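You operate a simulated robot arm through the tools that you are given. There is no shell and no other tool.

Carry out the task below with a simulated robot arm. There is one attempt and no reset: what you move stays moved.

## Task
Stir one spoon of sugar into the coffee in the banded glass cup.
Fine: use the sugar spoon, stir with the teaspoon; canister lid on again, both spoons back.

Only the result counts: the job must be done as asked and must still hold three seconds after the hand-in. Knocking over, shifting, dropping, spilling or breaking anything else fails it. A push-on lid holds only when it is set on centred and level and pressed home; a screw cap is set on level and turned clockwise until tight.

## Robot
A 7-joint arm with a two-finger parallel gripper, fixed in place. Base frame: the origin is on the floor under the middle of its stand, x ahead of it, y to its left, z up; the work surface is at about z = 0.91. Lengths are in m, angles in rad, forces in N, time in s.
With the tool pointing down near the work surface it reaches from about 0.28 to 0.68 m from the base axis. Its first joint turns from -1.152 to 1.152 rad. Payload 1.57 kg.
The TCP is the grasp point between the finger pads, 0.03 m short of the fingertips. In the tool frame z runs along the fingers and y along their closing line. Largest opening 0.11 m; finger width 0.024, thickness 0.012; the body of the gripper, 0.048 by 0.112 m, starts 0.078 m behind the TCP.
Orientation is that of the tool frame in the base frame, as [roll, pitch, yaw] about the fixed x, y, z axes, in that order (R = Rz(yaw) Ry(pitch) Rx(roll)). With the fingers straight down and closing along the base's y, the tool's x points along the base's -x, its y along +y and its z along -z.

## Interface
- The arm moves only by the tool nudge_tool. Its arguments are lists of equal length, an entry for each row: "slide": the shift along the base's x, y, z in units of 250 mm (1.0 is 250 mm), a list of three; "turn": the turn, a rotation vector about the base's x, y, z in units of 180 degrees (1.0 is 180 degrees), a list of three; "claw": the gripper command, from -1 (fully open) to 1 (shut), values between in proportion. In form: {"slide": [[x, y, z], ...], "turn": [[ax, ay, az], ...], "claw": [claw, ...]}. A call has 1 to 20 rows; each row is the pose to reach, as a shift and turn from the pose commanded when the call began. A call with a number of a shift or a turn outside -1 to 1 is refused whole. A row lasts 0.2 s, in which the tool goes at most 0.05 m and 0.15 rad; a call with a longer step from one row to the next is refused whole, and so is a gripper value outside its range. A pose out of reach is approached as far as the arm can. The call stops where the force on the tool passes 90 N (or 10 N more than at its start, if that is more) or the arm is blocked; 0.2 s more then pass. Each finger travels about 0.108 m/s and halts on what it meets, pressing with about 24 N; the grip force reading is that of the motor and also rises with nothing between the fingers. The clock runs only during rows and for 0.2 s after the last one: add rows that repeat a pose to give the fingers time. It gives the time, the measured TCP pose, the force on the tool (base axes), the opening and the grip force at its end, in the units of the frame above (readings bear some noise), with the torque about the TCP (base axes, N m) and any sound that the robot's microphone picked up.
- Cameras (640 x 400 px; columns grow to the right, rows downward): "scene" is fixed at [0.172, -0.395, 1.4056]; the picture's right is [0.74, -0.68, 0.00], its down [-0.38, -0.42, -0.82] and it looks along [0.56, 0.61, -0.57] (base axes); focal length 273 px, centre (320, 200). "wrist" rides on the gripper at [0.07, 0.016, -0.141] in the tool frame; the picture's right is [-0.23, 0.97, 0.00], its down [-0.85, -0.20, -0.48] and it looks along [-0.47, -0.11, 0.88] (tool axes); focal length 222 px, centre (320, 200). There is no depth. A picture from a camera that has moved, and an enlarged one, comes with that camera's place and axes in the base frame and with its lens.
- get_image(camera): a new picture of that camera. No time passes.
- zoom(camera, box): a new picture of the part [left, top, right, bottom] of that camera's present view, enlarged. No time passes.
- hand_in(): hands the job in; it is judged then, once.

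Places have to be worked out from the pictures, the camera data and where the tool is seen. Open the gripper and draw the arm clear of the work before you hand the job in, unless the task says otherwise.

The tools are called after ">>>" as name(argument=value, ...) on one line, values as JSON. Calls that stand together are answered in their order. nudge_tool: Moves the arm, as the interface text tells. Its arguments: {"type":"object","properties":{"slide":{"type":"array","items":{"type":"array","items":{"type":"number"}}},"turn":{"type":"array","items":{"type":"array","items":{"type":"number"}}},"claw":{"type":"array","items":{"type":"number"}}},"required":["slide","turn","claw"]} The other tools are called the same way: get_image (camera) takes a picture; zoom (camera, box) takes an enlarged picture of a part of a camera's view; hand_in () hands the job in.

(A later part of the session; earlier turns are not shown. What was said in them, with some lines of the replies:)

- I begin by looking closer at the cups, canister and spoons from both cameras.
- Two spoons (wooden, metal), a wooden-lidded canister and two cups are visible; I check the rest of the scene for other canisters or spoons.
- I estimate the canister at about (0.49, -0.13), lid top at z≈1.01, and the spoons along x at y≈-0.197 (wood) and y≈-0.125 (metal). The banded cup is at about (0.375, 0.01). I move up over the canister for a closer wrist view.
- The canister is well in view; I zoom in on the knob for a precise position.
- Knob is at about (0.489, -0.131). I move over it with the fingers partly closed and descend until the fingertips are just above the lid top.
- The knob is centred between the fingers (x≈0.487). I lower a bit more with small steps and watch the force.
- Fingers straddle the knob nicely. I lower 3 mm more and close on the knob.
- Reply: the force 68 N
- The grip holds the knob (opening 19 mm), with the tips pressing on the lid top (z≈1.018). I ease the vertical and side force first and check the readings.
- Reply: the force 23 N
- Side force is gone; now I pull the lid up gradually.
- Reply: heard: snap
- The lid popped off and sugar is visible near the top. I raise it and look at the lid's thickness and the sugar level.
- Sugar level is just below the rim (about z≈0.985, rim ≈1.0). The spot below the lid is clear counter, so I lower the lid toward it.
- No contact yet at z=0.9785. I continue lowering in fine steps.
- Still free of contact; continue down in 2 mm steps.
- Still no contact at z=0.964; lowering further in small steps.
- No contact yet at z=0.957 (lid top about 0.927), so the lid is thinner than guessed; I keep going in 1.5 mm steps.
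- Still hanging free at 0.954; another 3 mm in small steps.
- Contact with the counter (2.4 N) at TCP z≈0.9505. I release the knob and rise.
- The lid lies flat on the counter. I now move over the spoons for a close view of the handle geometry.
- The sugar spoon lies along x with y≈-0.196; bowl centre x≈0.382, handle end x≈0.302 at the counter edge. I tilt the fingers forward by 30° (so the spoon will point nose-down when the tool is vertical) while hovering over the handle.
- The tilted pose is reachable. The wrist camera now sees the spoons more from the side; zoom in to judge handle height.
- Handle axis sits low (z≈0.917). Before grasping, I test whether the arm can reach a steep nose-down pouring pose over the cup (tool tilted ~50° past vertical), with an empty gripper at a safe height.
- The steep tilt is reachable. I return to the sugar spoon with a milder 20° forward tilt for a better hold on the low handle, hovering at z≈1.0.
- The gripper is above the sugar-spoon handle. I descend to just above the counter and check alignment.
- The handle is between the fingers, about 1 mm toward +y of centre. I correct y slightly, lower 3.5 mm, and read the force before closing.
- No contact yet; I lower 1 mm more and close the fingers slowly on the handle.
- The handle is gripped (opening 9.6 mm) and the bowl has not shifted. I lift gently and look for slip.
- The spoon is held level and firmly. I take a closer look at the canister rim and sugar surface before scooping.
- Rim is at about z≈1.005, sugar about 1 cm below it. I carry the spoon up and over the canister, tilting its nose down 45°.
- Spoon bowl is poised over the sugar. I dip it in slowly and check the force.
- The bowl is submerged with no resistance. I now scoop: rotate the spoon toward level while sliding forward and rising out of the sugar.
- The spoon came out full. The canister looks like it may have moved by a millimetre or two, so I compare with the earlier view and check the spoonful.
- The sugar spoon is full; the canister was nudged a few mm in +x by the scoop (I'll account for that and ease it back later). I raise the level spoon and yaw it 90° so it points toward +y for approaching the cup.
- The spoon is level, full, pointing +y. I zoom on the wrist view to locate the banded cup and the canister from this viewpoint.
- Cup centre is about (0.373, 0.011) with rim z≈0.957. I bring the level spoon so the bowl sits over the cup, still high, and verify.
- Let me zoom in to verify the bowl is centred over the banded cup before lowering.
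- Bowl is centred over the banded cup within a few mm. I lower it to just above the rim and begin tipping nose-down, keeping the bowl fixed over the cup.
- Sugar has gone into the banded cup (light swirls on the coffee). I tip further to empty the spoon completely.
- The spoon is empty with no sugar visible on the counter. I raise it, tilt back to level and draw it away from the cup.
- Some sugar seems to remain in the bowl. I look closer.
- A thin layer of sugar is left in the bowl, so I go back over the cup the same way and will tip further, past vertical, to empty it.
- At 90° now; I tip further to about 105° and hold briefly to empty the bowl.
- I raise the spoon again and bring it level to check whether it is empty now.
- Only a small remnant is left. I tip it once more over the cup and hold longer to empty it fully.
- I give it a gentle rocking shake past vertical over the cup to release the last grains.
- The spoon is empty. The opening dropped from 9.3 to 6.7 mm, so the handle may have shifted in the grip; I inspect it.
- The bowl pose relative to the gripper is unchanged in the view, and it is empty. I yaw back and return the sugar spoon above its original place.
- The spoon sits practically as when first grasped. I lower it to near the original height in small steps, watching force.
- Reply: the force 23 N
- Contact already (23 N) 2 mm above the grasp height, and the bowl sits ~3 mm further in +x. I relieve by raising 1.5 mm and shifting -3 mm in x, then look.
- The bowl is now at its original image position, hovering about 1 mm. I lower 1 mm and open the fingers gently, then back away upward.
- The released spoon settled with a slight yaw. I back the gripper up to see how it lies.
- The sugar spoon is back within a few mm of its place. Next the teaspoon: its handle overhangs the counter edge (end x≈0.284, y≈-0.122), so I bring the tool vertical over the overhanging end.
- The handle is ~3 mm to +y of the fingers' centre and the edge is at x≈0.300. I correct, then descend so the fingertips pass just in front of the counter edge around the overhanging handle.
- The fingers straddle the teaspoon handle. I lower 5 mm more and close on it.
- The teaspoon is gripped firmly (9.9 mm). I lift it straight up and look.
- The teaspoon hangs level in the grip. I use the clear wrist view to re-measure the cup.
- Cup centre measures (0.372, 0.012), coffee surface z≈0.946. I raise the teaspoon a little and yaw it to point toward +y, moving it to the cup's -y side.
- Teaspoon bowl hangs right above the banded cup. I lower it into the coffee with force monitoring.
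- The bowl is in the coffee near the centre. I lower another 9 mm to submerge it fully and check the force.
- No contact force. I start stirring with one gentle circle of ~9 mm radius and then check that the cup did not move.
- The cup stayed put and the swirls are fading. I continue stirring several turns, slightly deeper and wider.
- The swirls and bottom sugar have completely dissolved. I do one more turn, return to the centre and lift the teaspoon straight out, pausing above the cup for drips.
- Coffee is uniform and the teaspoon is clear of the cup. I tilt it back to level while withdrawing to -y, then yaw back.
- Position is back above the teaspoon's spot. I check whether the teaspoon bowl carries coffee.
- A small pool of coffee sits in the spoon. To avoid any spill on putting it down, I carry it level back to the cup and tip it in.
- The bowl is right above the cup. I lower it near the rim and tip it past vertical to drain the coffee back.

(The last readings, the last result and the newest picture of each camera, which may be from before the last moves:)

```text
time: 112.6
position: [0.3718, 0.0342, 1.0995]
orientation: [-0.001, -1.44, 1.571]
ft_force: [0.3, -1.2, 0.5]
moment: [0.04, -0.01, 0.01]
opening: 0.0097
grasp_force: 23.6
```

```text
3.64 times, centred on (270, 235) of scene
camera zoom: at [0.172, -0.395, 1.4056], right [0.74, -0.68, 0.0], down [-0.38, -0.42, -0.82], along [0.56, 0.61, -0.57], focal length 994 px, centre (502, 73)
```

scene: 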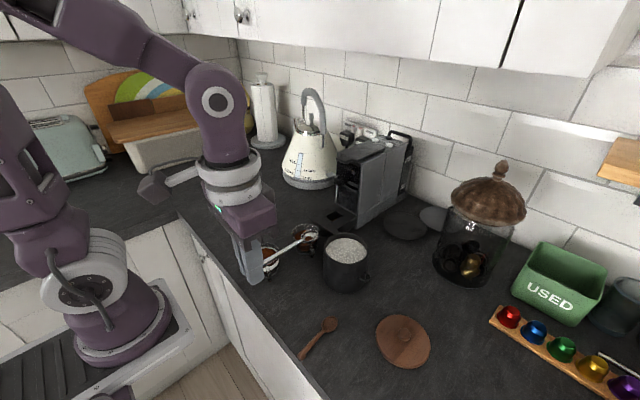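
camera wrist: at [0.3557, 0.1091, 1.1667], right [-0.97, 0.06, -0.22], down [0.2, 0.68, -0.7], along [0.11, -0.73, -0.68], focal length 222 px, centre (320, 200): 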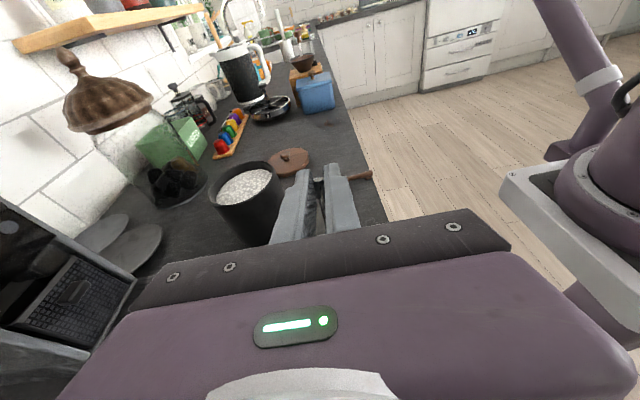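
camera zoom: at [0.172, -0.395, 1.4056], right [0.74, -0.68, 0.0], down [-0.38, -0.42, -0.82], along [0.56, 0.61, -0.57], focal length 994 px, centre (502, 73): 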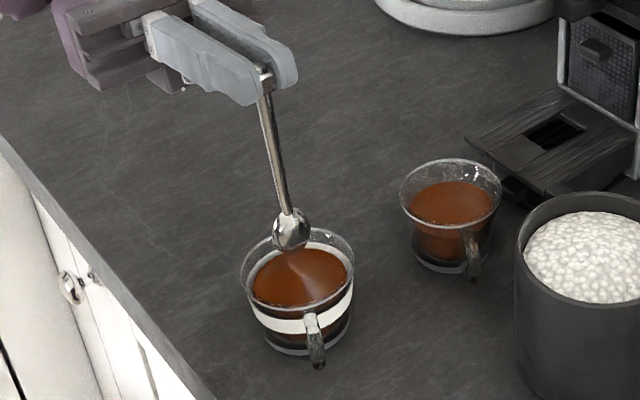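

Tipped beyond vertical over the cup. I hold a second longer, then raise and bring the teaspoon level again to check it is empty.

>>> nudge_tool(slide=[[0, 0, 0], [0, 0, 0], [0, 0, 0], [0, 0, 0], [0, 0, 0.1628], [0, -0.0432, 0.1628], [0, -0.0865, 0.1628], [0, -0.1297, 0.1628], [0, -0.1729, 0.1628], [0, -0.2162, 0.1628], [0, -0.2594, 0.1628], [0, -0.3026, 0.1628], [0, -0.3458, 0.1628], [0, -0.3891, 0.1628], [0, -0.4323, 0.1628], [0, -0.4755, 0.1628], [0, -0.5188, 0.1628], [0, -0.562, 0.1628], [0, -0.562, 0.1628]], turn=[[0, 0, 0], [0, 0, 0], [0, 0, 0], [0, 0, 0], [0, 0, 0], [0.0417, 0, 0], [0.0833, 0, 0], [0.125, 0, 0], [0.1667, 0, 0], [0.2083, 0, 0], [0.25, 0, 0], [0.2917, 0, 0], [0.3333, 0, 0], [0.375, 0, 0], [0.4167, 0, 0], [0.4583, 0, 0], [0.5, 0, 0], [0.5417, 0, 0], [0.5417, 0, 0]], claw=[1, 1, 1, 1, 1, 1, 1, 1, 1, 1, 1, 1, 1, 1, 1, 1, 1, 1, 1])

>>> zoom(camera="scene", box=[220, 170, 320, 280])

>>> zoom(camera="scene", box=[280, 175, 325, 215])

```text
time: 116.6
position: [0.3713, -0.1041, 1.1411]
orientation: [-3.141, 0.003, -1.571]
ft_force: [-0.3, 0.8, 0.6]
moment: [0.01, 0.02, 0.0]
opening: 0.0096
grasp_force: 24.5
```

```text
3.64 times, centred on (270, 225) of scene
camera zoom: at [0.172, -0.395, 1.4056], right [0.74, -0.68, 0.0], down [-0.38, -0.42, -0.82], along [0.56, 0.61, -0.57], focal length 994 px, centre (502, 109)
```

zoom: 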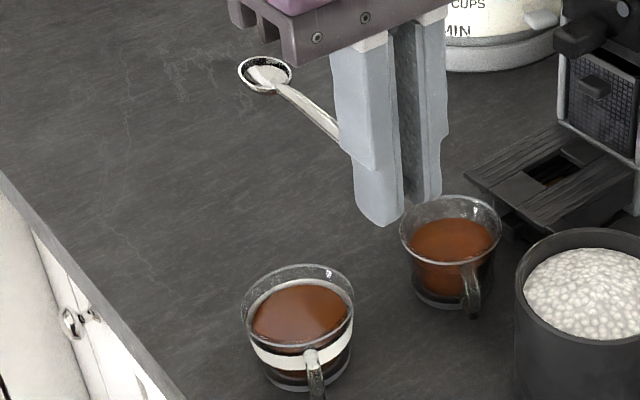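

```text
10.00 times, centred on (302, 195) of scene
camera zoom: at [0.172, -0.395, 1.4056], right [0.74, -0.68, 0.0], down [-0.38, -0.42, -0.82], along [0.56, 0.61, -0.57], focal length 2734 px, centre (495, 250)
```

zoom: 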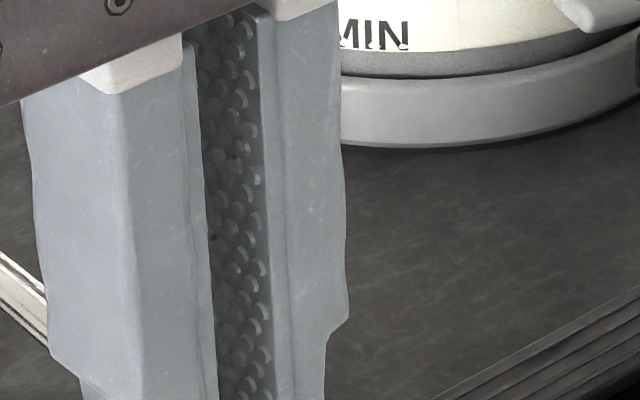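

The teaspoon is clean and empty. I yaw back and lower it toward its original spot.

>>> nudge_tool(slide=[[-0.027, -0.0043, 0], [-0.054, -0.0086, 0], [-0.081, -0.013, 0], [-0.108, -0.0172, 0], [-0.135, -0.0215, 0], [-0.162, -0.0258, 0], [-0.19, -0.03, 0], [-0.217, -0.0345, 0], [-0.244, -0.0388, 0], [-0.271, -0.043, 0], [-0.298, -0.0474, 0], [-0.325, -0.0517, 0], [-0.352, -0.0562, 0], [-0.352, -0.0562, -0.18], [-0.352, -0.0562, -0.36], [-0.352, -0.0562, -0.54], [-0.352, -0.0562, -0.7], [-0.352, -0.0562, -0.78], [-0.352, -0.0562, -0.78]], turn=[[0, 0, -0.0396], [0, 0, -0.0792], [0, 0, -0.1188], [0, 0, -0.1584], [0, 0, -0.198], [0, 0, -0.2376], [0, 0, -0.2772], [0, 0, -0.3168], [0, 0, -0.3564], [0, 0, -0.396], [0, 0, -0.4356], [0, 0, -0.4752], [0, 0, -0.5145], [0, 0, -0.5145], [0, 0, -0.5145], [0, 0, -0.5145], [0, 0, -0.5145], [0, 0, -0.5145], [0, 0, -0.5145]], claw=[1, 1, 1, 1, 1, 1, 1, 1, 1, 1, 1, 1, 1, 1, 1, 1, 1, 1, 1])

>>> zoom(camera="scene", box=[240, 270, 340, 360])

>>> zoom(camera="wrist", box=[260, 110, 380, 220])

```text
time: 120.6
position: [0.2855, -0.1211, 0.9458]
orientation: [3.141, 0.002, 3.096]
ft_force: [-0.1, -0.1, 0.1]
moment: [0.04, 0.0, 0.01]
opening: 0.0095
grasp_force: 24.2
```

```text
4.44 times, centred on (290, 315) of scene
camera zoom: at [0.172, -0.395, 1.4056], right [0.74, -0.68, 0.0], down [-0.38, -0.42, -0.82], along [0.56, 0.61, -0.57], focal length 1215 px, centre (453, -311)
```

zoom: 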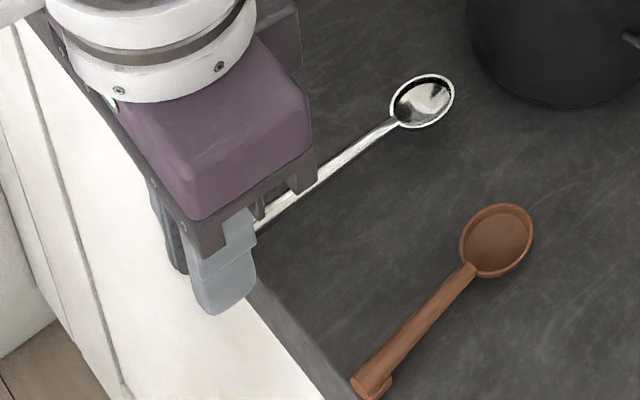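

```text
3.64 times, centred on (320, 165) of wrist
camera zoom: at [0.2161, -0.1023, 1.0874], right [0.27, 0.96, 0.0], down [0.85, -0.24, 0.48], along [0.46, -0.13, -0.88], focal length 808 px, centre (320, 327)
```

zoom: 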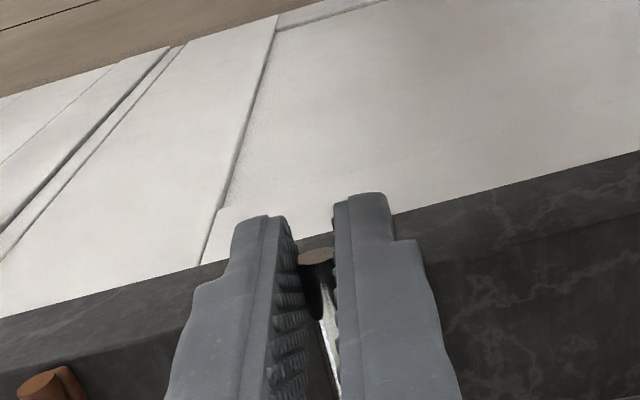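

I lower the last centimetre and a half in small steps with force checks.

>>> nudge_tool(slide=[[0, 0, -0.03], [0, 0, -0.052], [0, 0, -0.06], [0, 0, -0.06]], turn=[[0, 0, 0], [0, 0, 0], [0, 0, 0], [0, 0, 0]], claw=[1, 1, 1, 1])

>>> zoom(camera="scene", box=[240, 270, 340, 360])

```text
time: 121.6
position: [0.2848, -0.1195, 0.9312]
orientation: [-3.141, 0.0, 3.096]
ft_force: [0.0, 0.8, -0.5]
moment: [-0.01, 0.05, 0.02]
opening: 0.0097
grasp_force: 24.4
```

```text
4.44 times, centred on (290, 315) of scene
camera zoom: at [0.172, -0.395, 1.4056], right [0.74, -0.68, 0.0], down [-0.38, -0.42, -0.82], along [0.56, 0.61, -0.57], focal length 1215 px, centre (453, -311)
```

zoom: 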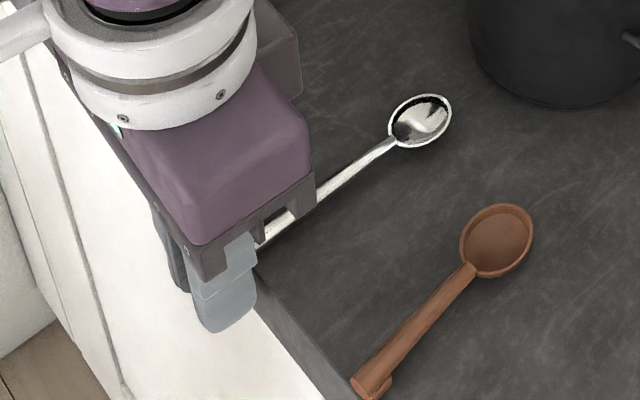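

Nearly at the original position. I lower 2 mm more to the counter.

>>> nudge_tool(slide=[[0, 0, -0.004], [0, 0, -0.008], [0, 0, -0.008]], turn=[[0, 0, 0], [0, 0, 0], [0, 0, 0]], claw=[1, 1, 1])

```text
time: 122.4
position: [0.2838, -0.1192, 0.9289]
orientation: [-3.14, 0.003, 3.096]
ft_force: [4.1, 2.2, 16.6]
moment: [0.0, -0.29, 0.02]
opening: 0.0099
grasp_force: 24.2
```

Contact made (17 N). I ease up 0.7 mm and release slowly.

>>> nudge_tool(slide=[[0, 0, 0.003], [0, 0, 0.003], [0, 0, 0.003], [0, 0, 0.003], [0, 0, 0.003], [0, 0, 0.003], [0, 0, 0.003]], turn=[[0, 0, 0], [0, 0, 0], [0, 0, 0], [0, 0, 0], [0, 0, 0], [0, 0, 0], [0, 0, 0]], claw=[1, 1, 0.8, 0.7, 0.5, 0.3, 0.3])

>>> zoom(camera="scene", box=[240, 270, 340, 360])

>>> zoom(camera="wrist", box=[260, 110, 380, 220])

```text
time: 124.0
position: [0.2849, -0.1199, 0.9289]
orientation: [3.141, -0.001, 3.096]
ft_force: [-0.2, 0.8, -0.6]
moment: [0.01, 0.01, 0.0]
opening: 0.0385
grasp_force: 0.0
```

```text
4.44 times, centred on (290, 315) of scene
camera zoom: at [0.172, -0.395, 1.4056], right [0.74, -0.68, 0.0], down [-0.38, -0.42, -0.82], along [0.56, 0.61, -0.57], focal length 1215 px, centre (453, -311)
```

zoom: 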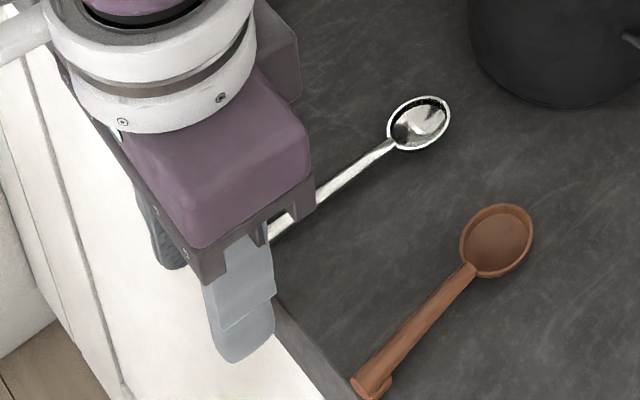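

```text
3.64 times, centred on (320, 165) of wrist
camera zoom: at [0.2153, -0.1008, 1.0705], right [0.27, 0.96, 0.0], down [0.85, -0.24, 0.48], along [0.46, -0.13, -0.88], focal length 808 px, centre (320, 327)
```

zoom: 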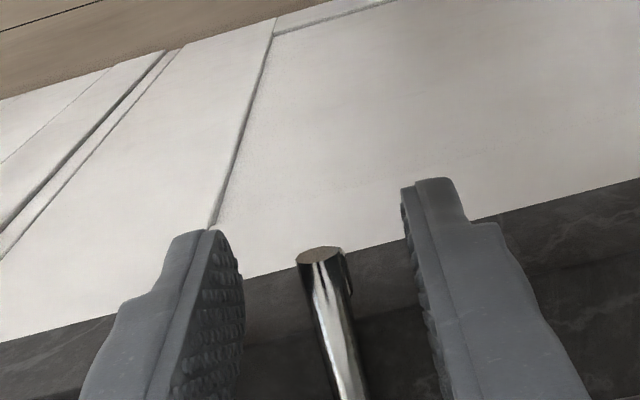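

Both spoons are back in place. Next the lid: I raise the gripper and move above the lid's knob at (0.463, -0.300).

>>> nudge_tool(slide=[[0, 0, 0.1], [0, 0, 0.28], [0, 0, 0.46], [0.12, -0.12, 0.487], [0.24, -0.24, 0.487], [0.36, -0.36, 0.487], [0.48, -0.48, 0.487], [0.6, -0.6, 0.487], [0.715, -0.723, 0.487], [0.715, -0.723, 0.487]], turn=[[0, 0, 0], [0, 0, 0], [0, 0, 0], [0, 0, 0.0145], [0, 0, 0.0145], [0, 0, 0.0145], [0, 0, 0.0145], [0, 0, 0.0145], [0, 0, 0.0145], [0, 0, 0.0145]], claw=[0.3, 0.3, 0.3, 0.1, 0.1, 0.1, 0.1, 0.1, 0.1, 0.1])

>>> get_image(camera="wrist")

>>> get_image(camera="scene")

>>> zoom(camera="scene", box=[255, 280, 355, 365])

```text
time: 126.2
position: [0.4641, -0.3016, 1.0538]
orientation: [-3.141, 0.0, -3.141]
ft_force: [0.0, -0.1, -0.1]
moment: [0.03, -0.02, 0.0]
opening: 0.0494
grasp_force: 0.2
```

```text
taken
camera wrist: at [0.3938, -0.285, 1.1939], right [0.23, 0.97, 0.0], down [0.86, -0.2, 0.48], along [0.47, -0.11, -0.88], focal length 222 px, centre (320, 200)
```

wrist: 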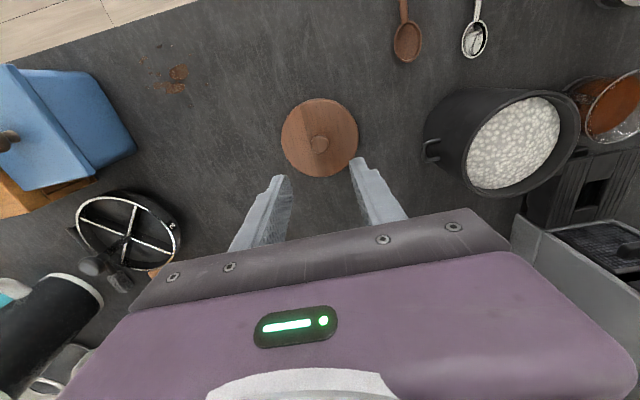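

```text
taken
```

scene: 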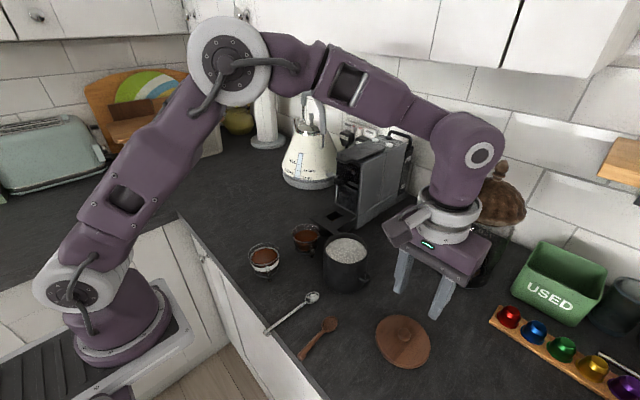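

```text
4.71 times, centred on (305, 322) of scene
camera zoom: at [0.172, -0.395, 1.4056], right [0.74, -0.68, 0.0], down [-0.38, -0.42, -0.82], along [0.56, 0.61, -0.57], focal length 1286 px, centre (391, -376)
```

zoom: 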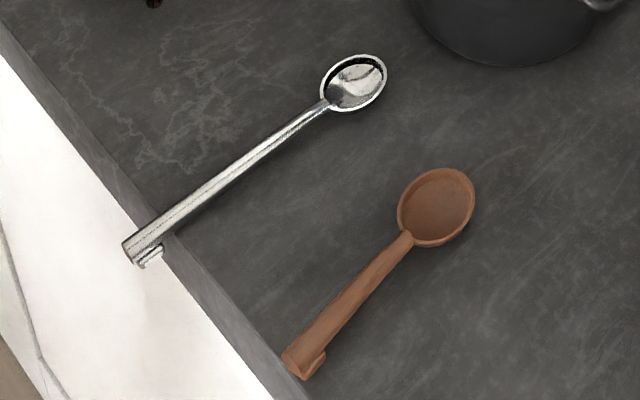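

The lid and both spoons look right. I re-measure the canister in the same scene crop used before the scoop to find its exact shift.

>>> zoom(camera="scene", box=[310, 225, 380, 300])

>>> zoom(camera="wrist", box=[400, 60, 600, 220])

>>> zoom(camera="wrist", box=[260, 80, 380, 190])

```text
5.33 times, centred on (345, 262) of scene
camera zoom: at [0.172, -0.395, 1.4056], right [0.74, -0.68, 0.0], down [-0.38, -0.42, -0.82], along [0.56, 0.61, -0.57], focal length 1458 px, centre (187, -133)
```

zoom: 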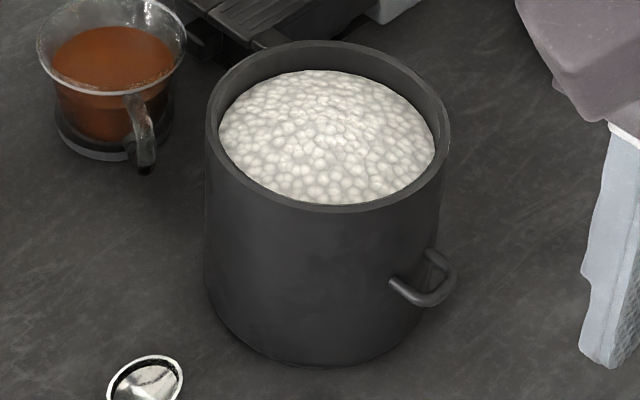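

```text
2.50 times, centred on (500, 140) of wrist
camera zoom: at [0.3938, -0.285, 1.1939], right [0.23, 0.97, 0.0], down [0.86, -0.2, 0.48], along [0.47, -0.11, -0.88], focal length 555 px, centre (-130, 350)
```

zoom: 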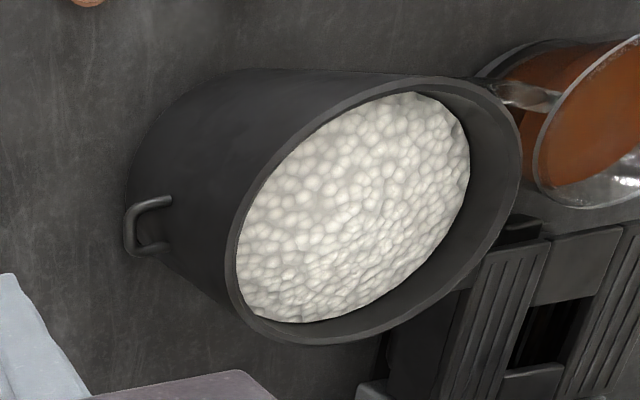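

```text
3.64 times, centred on (320, 135) of wrist
camera zoom: at [0.3938, -0.285, 1.1939], right [0.23, 0.97, 0.0], down [0.86, -0.2, 0.48], along [0.47, -0.11, -0.88], focal length 808 px, centre (320, 436)
```

zoom: 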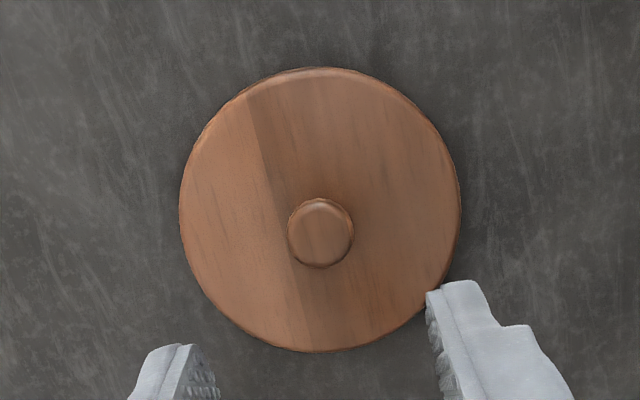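

The canister shifted about +5 mm in x, +0.6 mm in y; I'll place the lid accordingly. I lower the open fingers around the knob on the counter and compare alignment.

>>> nudge_tool(slide=[[0, 0, -0.15], [0, 0, -0.3], [0, 0, -0.37], [0, 0, -0.39], [0, 0, -0.39]], turn=[[0, 0, 0], [0, 0, 0], [0, 0, 0], [0, 0, 0], [0, 0, 0]], claw=[0.1, 0.1, 0.1, 0.1, 0.1])

>>> zoom(camera="wrist", box=[240, 90, 400, 220])

```text
time: 127.4
position: [0.4618, -0.2999, 0.9537]
orientation: [-3.141, -0.001, 3.141]
ft_force: [-0.8, -0.2, 0.4]
moment: [-0.03, 0.01, 0.0]
opening: 0.0497
grasp_force: 0.0
```

```text
3.08 times, centred on (320, 155) of wrist
camera zoom: at [0.3915, -0.2839, 1.0948], right [0.23, 0.97, 0.0], down [0.85, -0.2, 0.48], along [0.47, -0.11, -0.88], focal length 684 px, centre (320, 338)
```

zoom: 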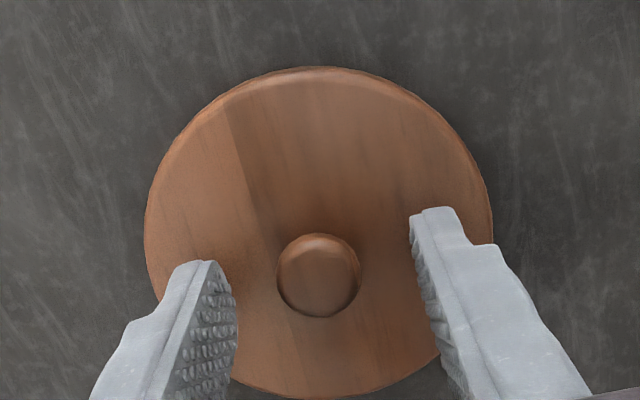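

Alignment matches the original grip. I lower 2 mm and close on the knob.

>>> nudge_tool(slide=[[0, 0, -0.007], [0, 0, -0.007], [0, 0, -0.007], [0, 0, -0.007], [0, 0, -0.007], [0, 0, -0.007]], turn=[[0, 0, 0], [0, 0, 0], [0, 0, 0], [0, 0, 0], [0, 0, 0], [0, 0, 0]], claw=[0.1, 0.4, 0.6, 0.8, 1, 1])

```text
time: 128.8
position: [0.4604, -0.3003, 0.9534]
orientation: [-3.141, 0.001, 3.141]
ft_force: [-0.5, -0.1, 0.3]
moment: [-0.04, 0.0, -0.03]
opening: 0.0182
grasp_force: 23.8
```

The knob is gripped. I lift the lid and move it above the canister, hovering to check alignment.

>>> nudge_tool(slide=[[0, 0, 0.04], [0, 0, 0.2], [0, 0, 0.38], [0, 0, 0.53], [0.024, 0.14, 0.53], [0.048, 0.28, 0.53], [0.072, 0.42, 0.53], [0.096, 0.56, 0.53], [0.12, 0.6824, 0.53], [0.12, 0.6824, 0.495], [0.12, 0.6824, 0.495]], turn=[[0, 0, 0], [0, 0, 0], [0, 0, 0], [0, 0, 0], [0, 0, 0], [0, 0, 0], [0, 0, 0], [0, 0, 0], [0, 0, 0], [0, 0, 0], [0, 0, 0]], claw=[1, 1, 1, 1, 1, 1, 1, 1, 1, 1, 1])

>>> zoom(camera="scene", box=[300, 200, 400, 300])

>>> get_image(camera="wrist")

```text
time: 131.2
position: [0.4908, -0.1288, 1.0762]
orientation: [-3.14, -0.001, -3.141]
ft_force: [0.3, 0.5, -0.6]
moment: [-0.03, 0.05, -0.01]
opening: 0.0181
grasp_force: 24.3
```

```text
4.00 times, centred on (350, 250) of scene
camera zoom: at [0.172, -0.3949, 1.4056], right [0.74, -0.68, 0.0], down [-0.38, -0.42, -0.82], along [0.56, 0.61, -0.57], focal length 1094 px, centre (200, 0)
```

zoom: 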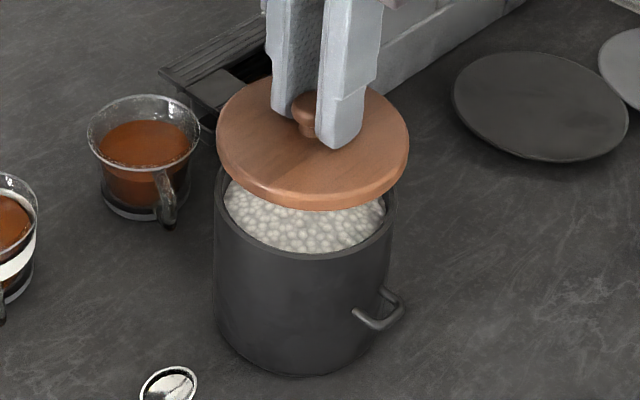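

```text
taken
camera wrist: at [0.4216, -0.1125, 1.217], right [0.23, 0.97, 0.0], down [0.86, -0.2, 0.48], along [0.47, -0.11, -0.88], focal length 222 px, centre (320, 200)
```

wrist: 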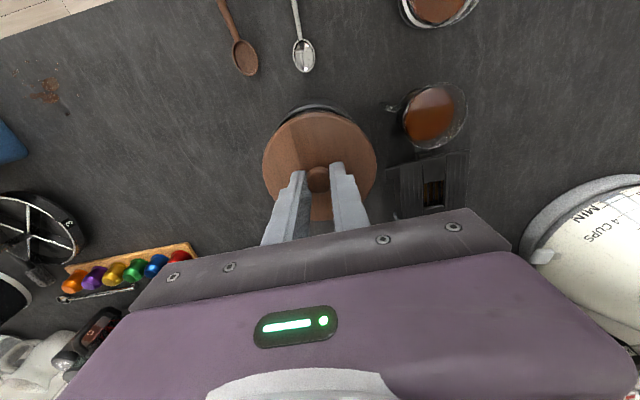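

I zoom in tighter to measure the lid edges against the canister rim.

>>> zoom(camera="scene", box=[345, 210, 415, 280])

>>> zoom(camera="scene", box=[340, 215, 380, 270])

>>> zoom(camera="scene", box=[320, 210, 400, 300])

>>> zoom(camera="wrist", box=[240, 80, 400, 220])

```text
5.71 times, centred on (380, 245) of scene
camera zoom: at [0.172, -0.3949, 1.4056], right [0.74, -0.68, 0.0], down [-0.38, -0.42, -0.82], along [0.56, 0.61, -0.57], focal length 1562 px, centre (-23, -57)
```

zoom: 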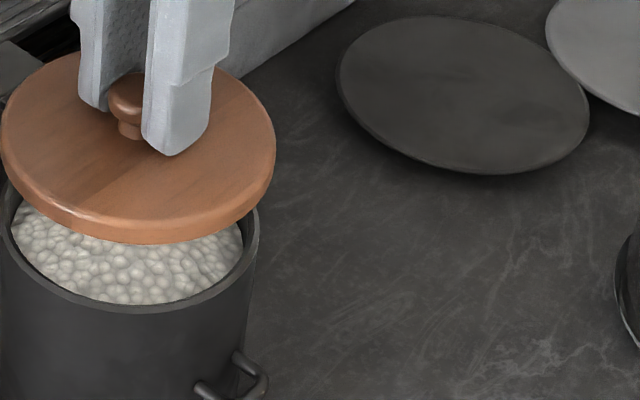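

```text
7.27 times, centred on (360, 242) of scene
camera zoom: at [0.172, -0.3949, 1.4056], right [0.74, -0.68, 0.0], down [-0.38, -0.42, -0.82], along [0.56, 0.61, -0.57], focal length 1988 px, centre (29, -109)
```

zoom: 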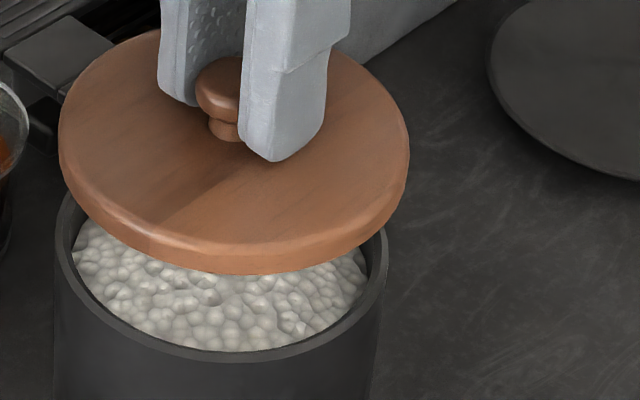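

```text
4.44 times, centred on (360, 255) of scene
camera zoom: at [0.172, -0.3949, 1.4056], right [0.74, -0.68, 0.0], down [-0.38, -0.42, -0.82], along [0.56, 0.61, -0.57], focal length 1215 px, centre (142, -44)
```

zoom: 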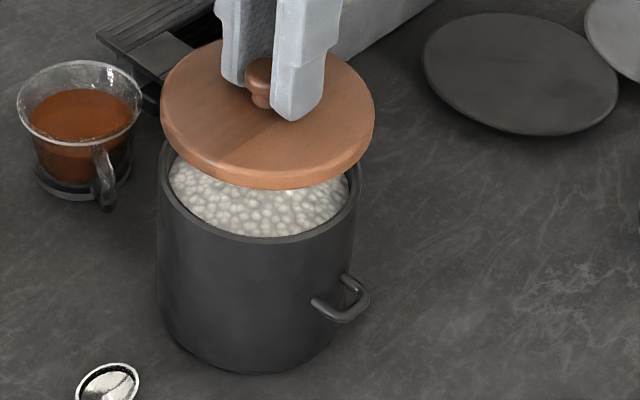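

```text
2.86 times, centred on (320, 150) of wrist
camera zoom: at [0.4216, -0.1125, 1.217], right [0.23, 0.97, 0.0], down [0.86, -0.2, 0.48], along [0.47, -0.11, -0.88], focal length 635 px, centre (320, 343)
```

zoom: 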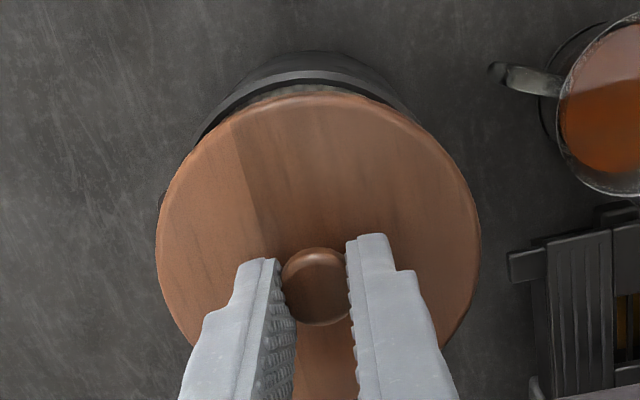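

The measurement shows the lid sits about +4 mm in x and +2 mm in y off the rim centre (the canister is in fact at its original spot). I correct by that amount and re-measure.

>>> nudge_tool(slide=[[-0.0172, -0.008, 0], [-0.0172, -0.008, -0.032], [-0.0172, -0.008, -0.032]], turn=[[0, 0, 0], [0, 0, 0], [0, 0, 0]], claw=[1, 1, 1])

>>> zoom(camera="scene", box=[340, 215, 380, 270])

>>> zoom(camera="wrist", box=[240, 80, 400, 220])

```text
time: 132.0
position: [0.4875, -0.1315, 1.0668]
orientation: [-3.141, -0.001, -3.141]
ft_force: [0.0, 0.0, -1.1]
moment: [0.03, -0.01, -0.02]
opening: 0.0179
grasp_force: 23.7
```

```text
7.27 times, centred on (360, 242) of scene
camera zoom: at [0.172, -0.395, 1.4056], right [0.74, -0.68, 0.0], down [-0.38, -0.42, -0.82], along [0.56, 0.61, -0.57], focal length 1988 px, centre (29, -109)
```

zoom: 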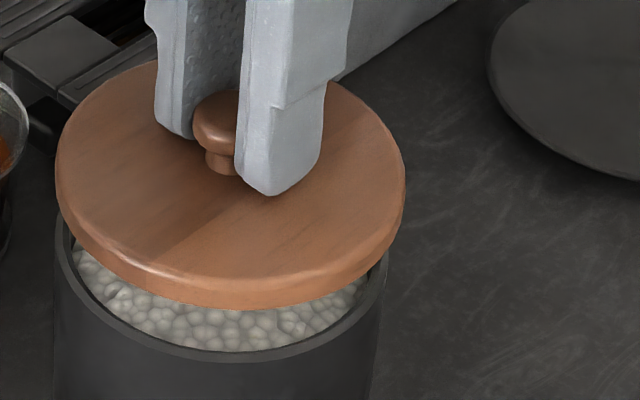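

```text
2.86 times, centred on (320, 150) of wrist
camera zoom: at [0.4182, -0.1152, 1.2087], right [0.23, 0.97, 0.0], down [0.86, -0.2, 0.48], along [0.47, -0.11, -0.88], focal length 635 px, centre (320, 343)
```

zoom: 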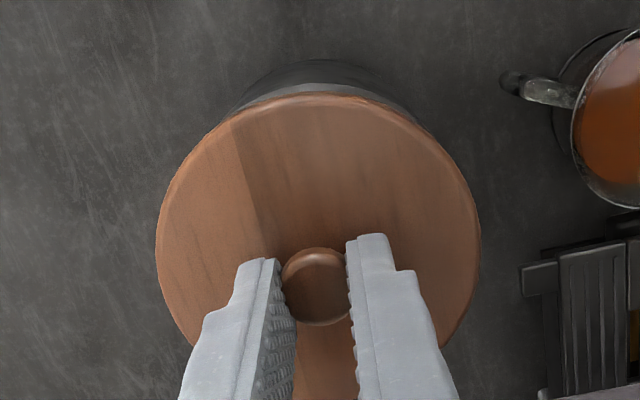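

Closer now. I zoom on the near edge in the wrist view to check the remaining x offset.

>>> zoom(camera="wrist", box=[275, 95, 375, 155])

>>> zoom(camera="scene", box=[315, 230, 345, 260])

>>> zoom(camera="scene", box=[350, 230, 380, 260])

```text
6.40 times, centred on (325, 125) of wrist
camera zoom: at [0.4182, -0.1152, 1.2087], right [0.23, 0.97, 0.0], down [0.86, -0.2, 0.48], along [0.47, -0.11, -0.88], focal length 1422 px, centre (288, 680)
```

zoom: 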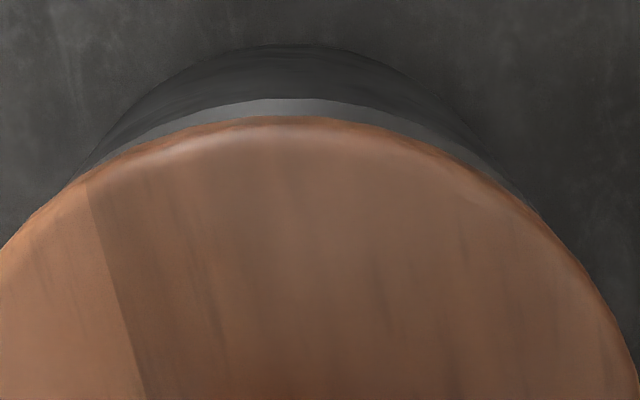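

```text
13.33 times, centred on (330, 245) of scene
camera zoom: at [0.172, -0.395, 1.4056], right [0.74, -0.68, 0.0], down [-0.38, -0.42, -0.82], along [0.56, 0.61, -0.57], focal length 3645 px, centre (187, -400)
```

zoom: 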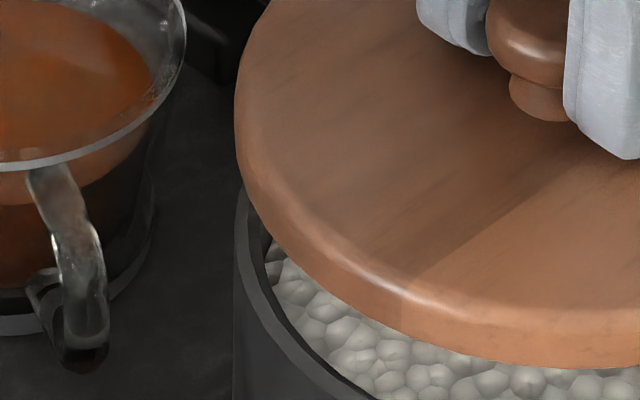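

```text
13.33 times, centred on (365, 245) of scene
camera zoom: at [0.172, -0.395, 1.4056], right [0.74, -0.68, 0.0], down [-0.38, -0.42, -0.82], along [0.56, 0.61, -0.57], focal length 3645 px, centre (-280, -400)
```

zoom: 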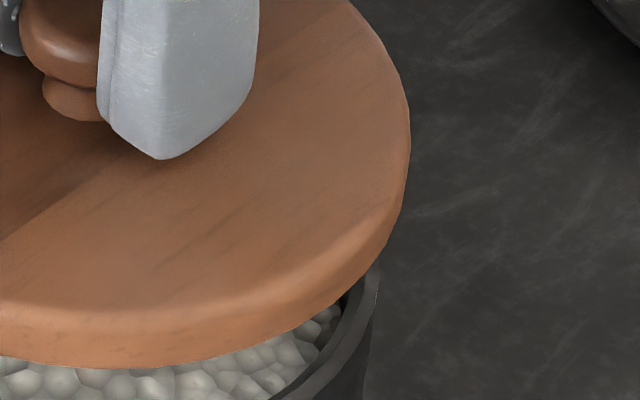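

Remaining offset is about 1.3 mm in x; I correct (to ~(0.487, -0.1306), essentially the original grip pose) and lower until just above the rim.

>>> nudge_tool(slide=[[-0.005, 0.0024, -0.02], [-0.005, 0.0024, -0.05], [-0.005, 0.0024, -0.05]], turn=[[0, 0, 0], [0, 0, 0], [0, 0, 0]], claw=[1, 1, 1])

>>> zoom(camera="scene", box=[320, 215, 380, 275])

>>> zoom(camera="wrist", box=[275, 95, 375, 155])

```text
time: 132.8
position: [0.4871, -0.1303, 1.0555]
orientation: [3.141, -0.001, -3.139]
ft_force: [-0.8, -0.5, -0.7]
moment: [-0.01, -0.03, 0.04]
opening: 0.0181
grasp_force: 24.3
```

```text
6.67 times, centred on (350, 245) of scene
camera zoom: at [0.172, -0.395, 1.4056], right [0.74, -0.68, 0.0], down [-0.38, -0.42, -0.82], along [0.56, 0.61, -0.57], focal length 1822 px, centre (120, -100)
```

zoom: 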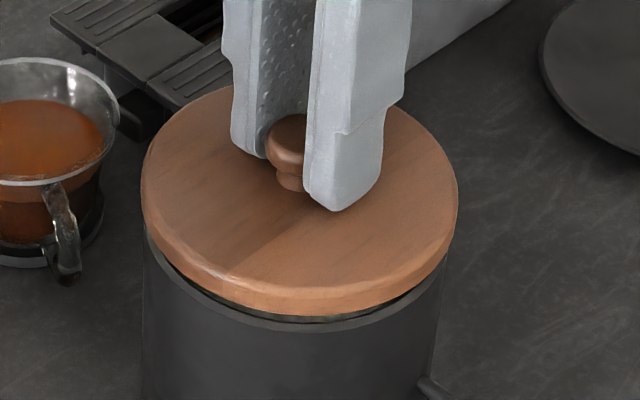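

```text
6.40 times, centred on (325, 125) of wrist
camera zoom: at [0.4173, -0.1148, 1.1965], right [0.23, 0.97, 0.0], down [0.86, -0.2, 0.48], along [0.47, -0.11, -0.88], focal length 1422 px, centre (288, 680)
```

zoom: 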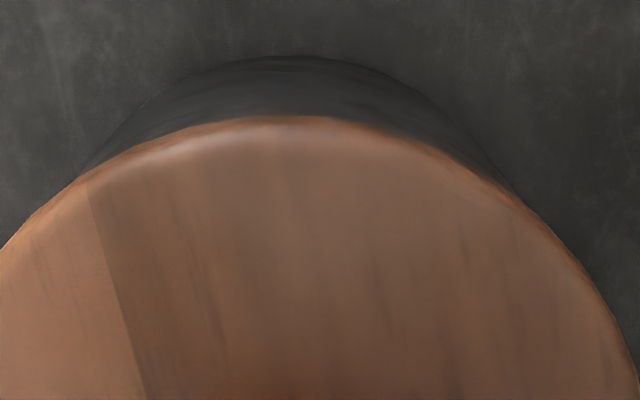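

Lid is concentric with the rim within about a millimetre. I lower it slowly onto the rim, watching the force.

>>> nudge_tool(slide=[[0, 0, -0.008], [0, 0, -0.016], [0, 0, -0.022], [0, 0, -0.026], [0, 0, -0.026]], turn=[[0, 0, 0], [0, 0, 0], [0, 0, 0], [0, 0, 0], [0, 0, 0]], claw=[1, 1, 1, 1, 1])

>>> zoom(camera="scene", box=[320, 215, 380, 275])

```text
time: 134.0
position: [0.4869, -0.1312, 1.0477]
orientation: [-3.141, -0.001, 3.141]
ft_force: [-0.6, -0.4, 0.0]
moment: [-0.02, -0.02, -0.03]
opening: 0.0181
grasp_force: 24.3
```

```text
6.67 times, centred on (350, 245) of scene
camera zoom: at [0.172, -0.395, 1.4056], right [0.74, -0.68, 0.0], down [-0.38, -0.42, -0.82], along [0.56, 0.61, -0.57], focal length 1822 px, centre (120, -100)
```

zoom: 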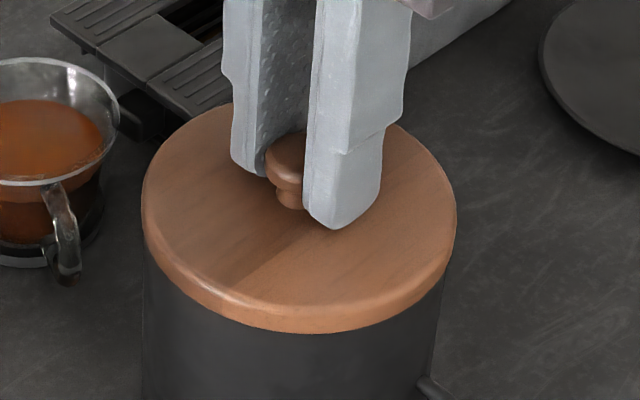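

Almost touching; no force yet. I continue down in 1 mm steps to press it home.

>>> nudge_tool(slide=[[0, 0, -0.004], [0, 0, -0.008], [0, 0, -0.008]], turn=[[0, 0, 0], [0, 0, 0], [0, 0, 0]], claw=[1, 1, 1])

```text
time: 134.8
position: [0.4866, -0.1313, 1.0483]
orientation: [-3.141, 0.003, -3.142]
ft_force: [0.7, 11.2, 33.1]
moment: [0.32, 0.01, 0.0]
opening: 0.0179
grasp_force: 24.3
heard: snap
```

A snap was heard – the lid clicked on. I press a little further to make sure it is fully home.

>>> nudge_tool(slide=[[0, 0.002, -0.003], [0, 0.003, -0.005], [0, 0.003, -0.005]], turn=[[0, 0, 0], [0, 0, 0], [0, 0, 0]], claw=[1, 1, 1])

>>> zoom(camera="scene", box=[310, 210, 390, 300])

```text
time: 135.6
position: [0.4873, -0.1305, 1.0474]
orientation: [-3.139, 0.007, -3.141]
ft_force: [3.2, 9.3, 61.0]
moment: [0.4, 0.23, 0.07]
opening: 0.0184
grasp_force: 23.3
```

```text
4.44 times, centred on (350, 255) of scene
camera zoom: at [0.1711, -0.3944, 1.4059], right [0.74, -0.68, 0.0], down [-0.38, -0.42, -0.82], along [0.56, 0.61, -0.57], focal length 1215 px, centre (187, -44)
```

zoom: 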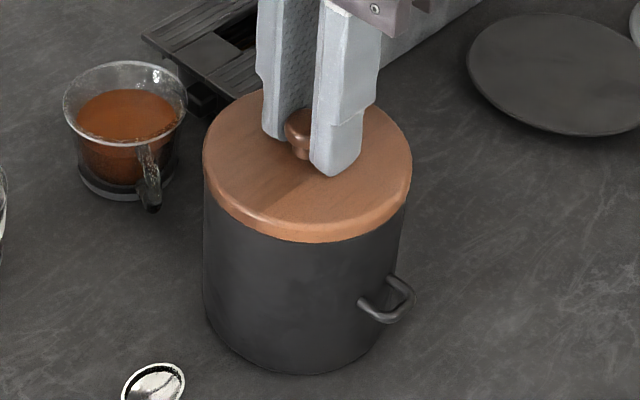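

The lid is at its original seated height (61 N pressed). I ease the pressure, open the fingers without lifting, then withdraw upward.

>>> nudge_tool(slide=[[0, 0, 0.006], [0, 0, 0.006], [0, 0, 0.006], [0, 0, 0.006], [0, 0, 0.006], [0, 0, 0.006]], turn=[[0, 0, 0], [0, 0, 0], [0, 0, 0], [0, 0, 0], [0, 0, 0], [0, 0, 0]], claw=[1, 0.7, 0.4, 0.1, 0.1, 0.1])

>>> nudge_tool(slide=[[0, 0, 0.05], [0, 0, 0.2], [0, 0, 0.38], [0, 0, 0.56], [-0.1, 0, 0.7], [-0.25, 0, 0.8], [-0.25, 0, 0.8]], turn=[[0, 0, 0], [0, 0, 0], [0, 0, 0], [0, 0, 0], [0, 0, 0], [0, 0, 0], [0, 0, 0]], claw=[0.1, 0.1, 0.1, 0.1, 0.1, 0, 0])

>>> get_image(camera="scene")

>>> get_image(camera="wrist")

>>> zoom(camera="scene", box=[300, 220, 390, 300])

```text
time: 137.0
position: [0.4848, -0.1319, 1.0481]
orientation: [-3.14, 0.001, 3.139]
ft_force: [-3.1, -16.6, 39.8]
moment: [-0.36, 0.16, -0.02]
opening: 0.0402
grasp_force: 0.1
```

```text
time: 138.6
position: [0.4266, -0.1293, 1.2449]
orientation: [-3.141, 0.0, 3.141]
ft_force: [-0.4, -0.1, 1.1]
moment: [-0.01, -0.02, -0.01]
opening: 0.0548
grasp_force: 0.0
```

```text
taken
```

scene: 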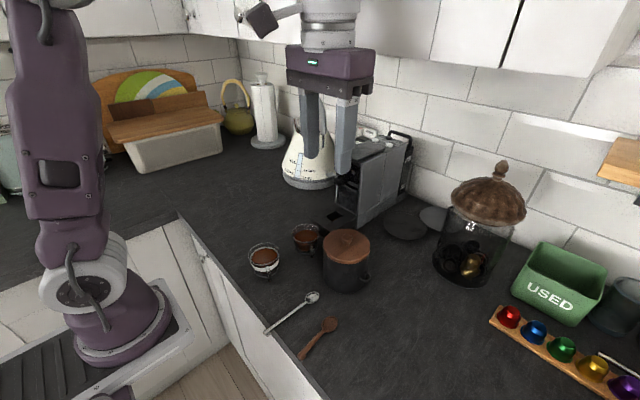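

```text
taken
camera wrist: at [0.3565, -0.1126, 1.3865], right [0.23, 0.97, 0.0], down [0.86, -0.2, 0.48], along [0.47, -0.11, -0.88], focal length 222 px, centre (320, 200)
```

wrist: 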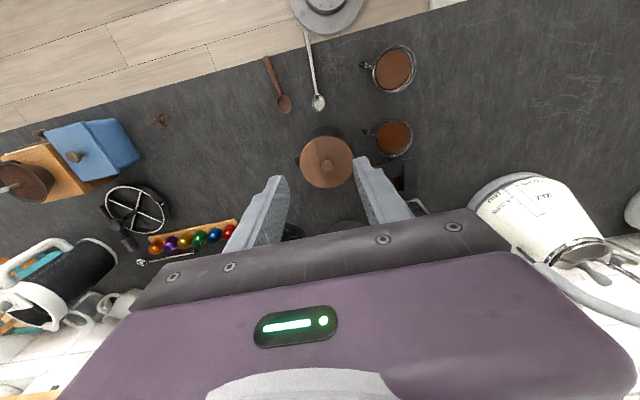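

```text
5.00 times, centred on (345, 260) of scene
camera zoom: at [0.172, -0.395, 1.4056], right [0.74, -0.68, 0.0], down [-0.38, -0.42, -0.82], along [0.56, 0.61, -0.57], focal length 1367 px, centre (195, -100)
```

zoom: 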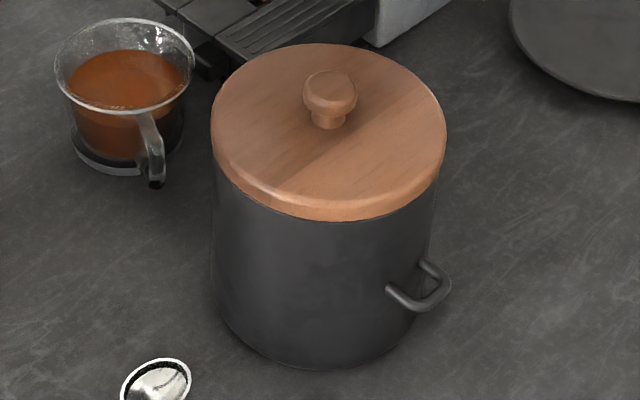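

The lid is seated just as at the start. I inspect the whole work area for spills and final positions.

>>> zoom(camera="scene", box=[220, 210, 400, 370])

>>> zoom(camera="wrist", box=[240, 20, 430, 200])

>>> zoom(camera="scene", box=[235, 225, 295, 290])

```text
2.50 times, centred on (310, 290) of scene
camera zoom: at [0.172, -0.395, 1.4056], right [0.74, -0.68, 0.0], down [-0.38, -0.42, -0.82], along [0.56, 0.61, -0.57], focal length 683 px, centre (345, -25)
```

zoom: 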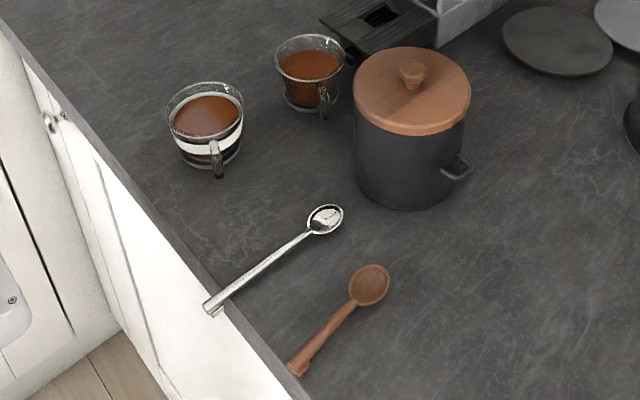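

```text
2.22 times, centred on (335, 110) of wrist
camera zoom: at [0.3565, -0.1126, 1.3865], right [0.23, 0.97, 0.0], down [0.86, -0.2, 0.48], along [0.47, -0.11, -0.88], focal length 494 px, centre (287, 400)
```

zoom: 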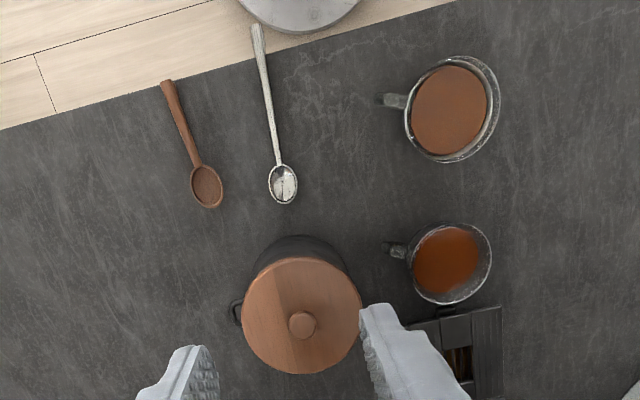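

```text
6.15 times, centred on (265, 258) of scene
camera zoom: at [0.172, -0.395, 1.4056], right [0.74, -0.68, 0.0], down [-0.38, -0.42, -0.82], along [0.56, 0.61, -0.57], focal length 1682 px, centre (658, -154)
```

zoom: 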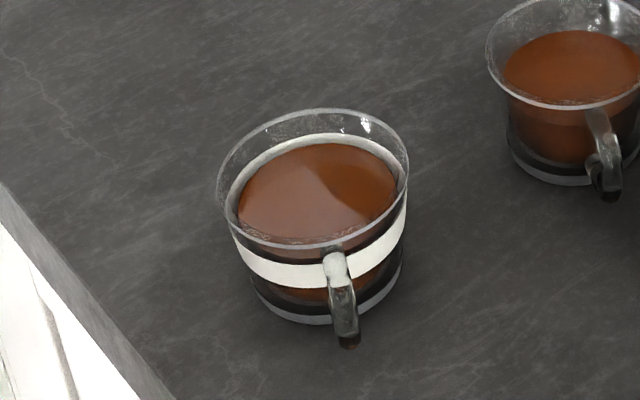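

Everything is in place with no spills. I open the gripper fully and retract the arm to its start pose before handing in.

>>> nudge_tool(slide=[[-0.06, -0.08, 0.03], [-0.12, -0.16, 0.06], [-0.2, -0.25, 0.08], [-0.25, -0.33, 0.08], [-0.25, -0.33, 0.08], [-0.25, -0.33, 0.08]], turn=[[0, 0, 0], [0, 0, 0], [0, 0, 0], [0, 0, 0], [0, 0, 0], [0, 0, 0]], claw=[-0.3, -0.6, -1, -1, -1, -1])

>>> get_image(camera="scene")

```text
time: 140.0
position: [0.364, -0.2095, 1.2675]
orientation: [3.141, 0.0, 3.141]
ft_force: [0.2, 0.0, 0.2]
moment: [0.01, -0.01, 0.01]
opening: 0.11
grasp_force: 0.1
```

```text
taken
```

scene: 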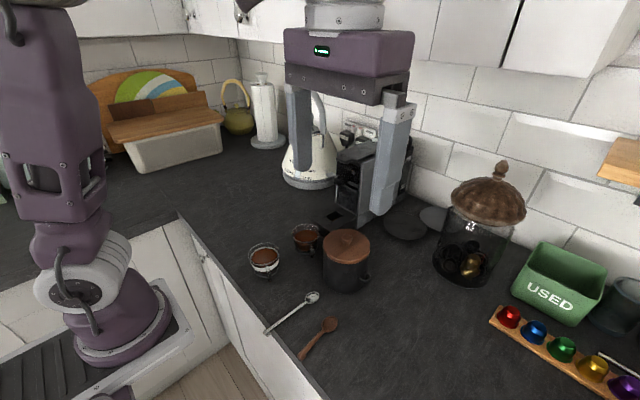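

The arm is clear with the gripper open. The lid is on, both spoons are back, and the sugar is dissolved in the banded cup, so I hand in the job.

>>> hand_in()

```text
The job is handed in.
```

I put one spoon of sugar into the coffee in the banded glass cup with the sugar spoon and stirred it with the teaspoon until it had dissolved. I then handed the job in; I haven't seen the verdict.

- **Sugar:** one scoop. It took three tips over the cup to empty the spoon. I saw no sugar on the counter.
- **Stirring:** about five turns. No swirls or sugar at the bottom were left in view. A little coffee stayed in the teaspoon, so I tipped it back into the cup before putting the spoon down.
- **Lid:** set back on the canister and pressed home. It snapped on and sits at its original height.
- **Spoons:** the teaspoon is within about 3 mm of where it was. The sugar spoon's bowl ended about 5 mm to one side, turned roughly 4°, and I left it there.
- **Canister:** it moved about 5 mm while I was working. In the final view it is back within a millimetre or two of its original place.

The arm is back at its start pose with the gripper open. Nothing else looked moved or spilled in the last pictures.
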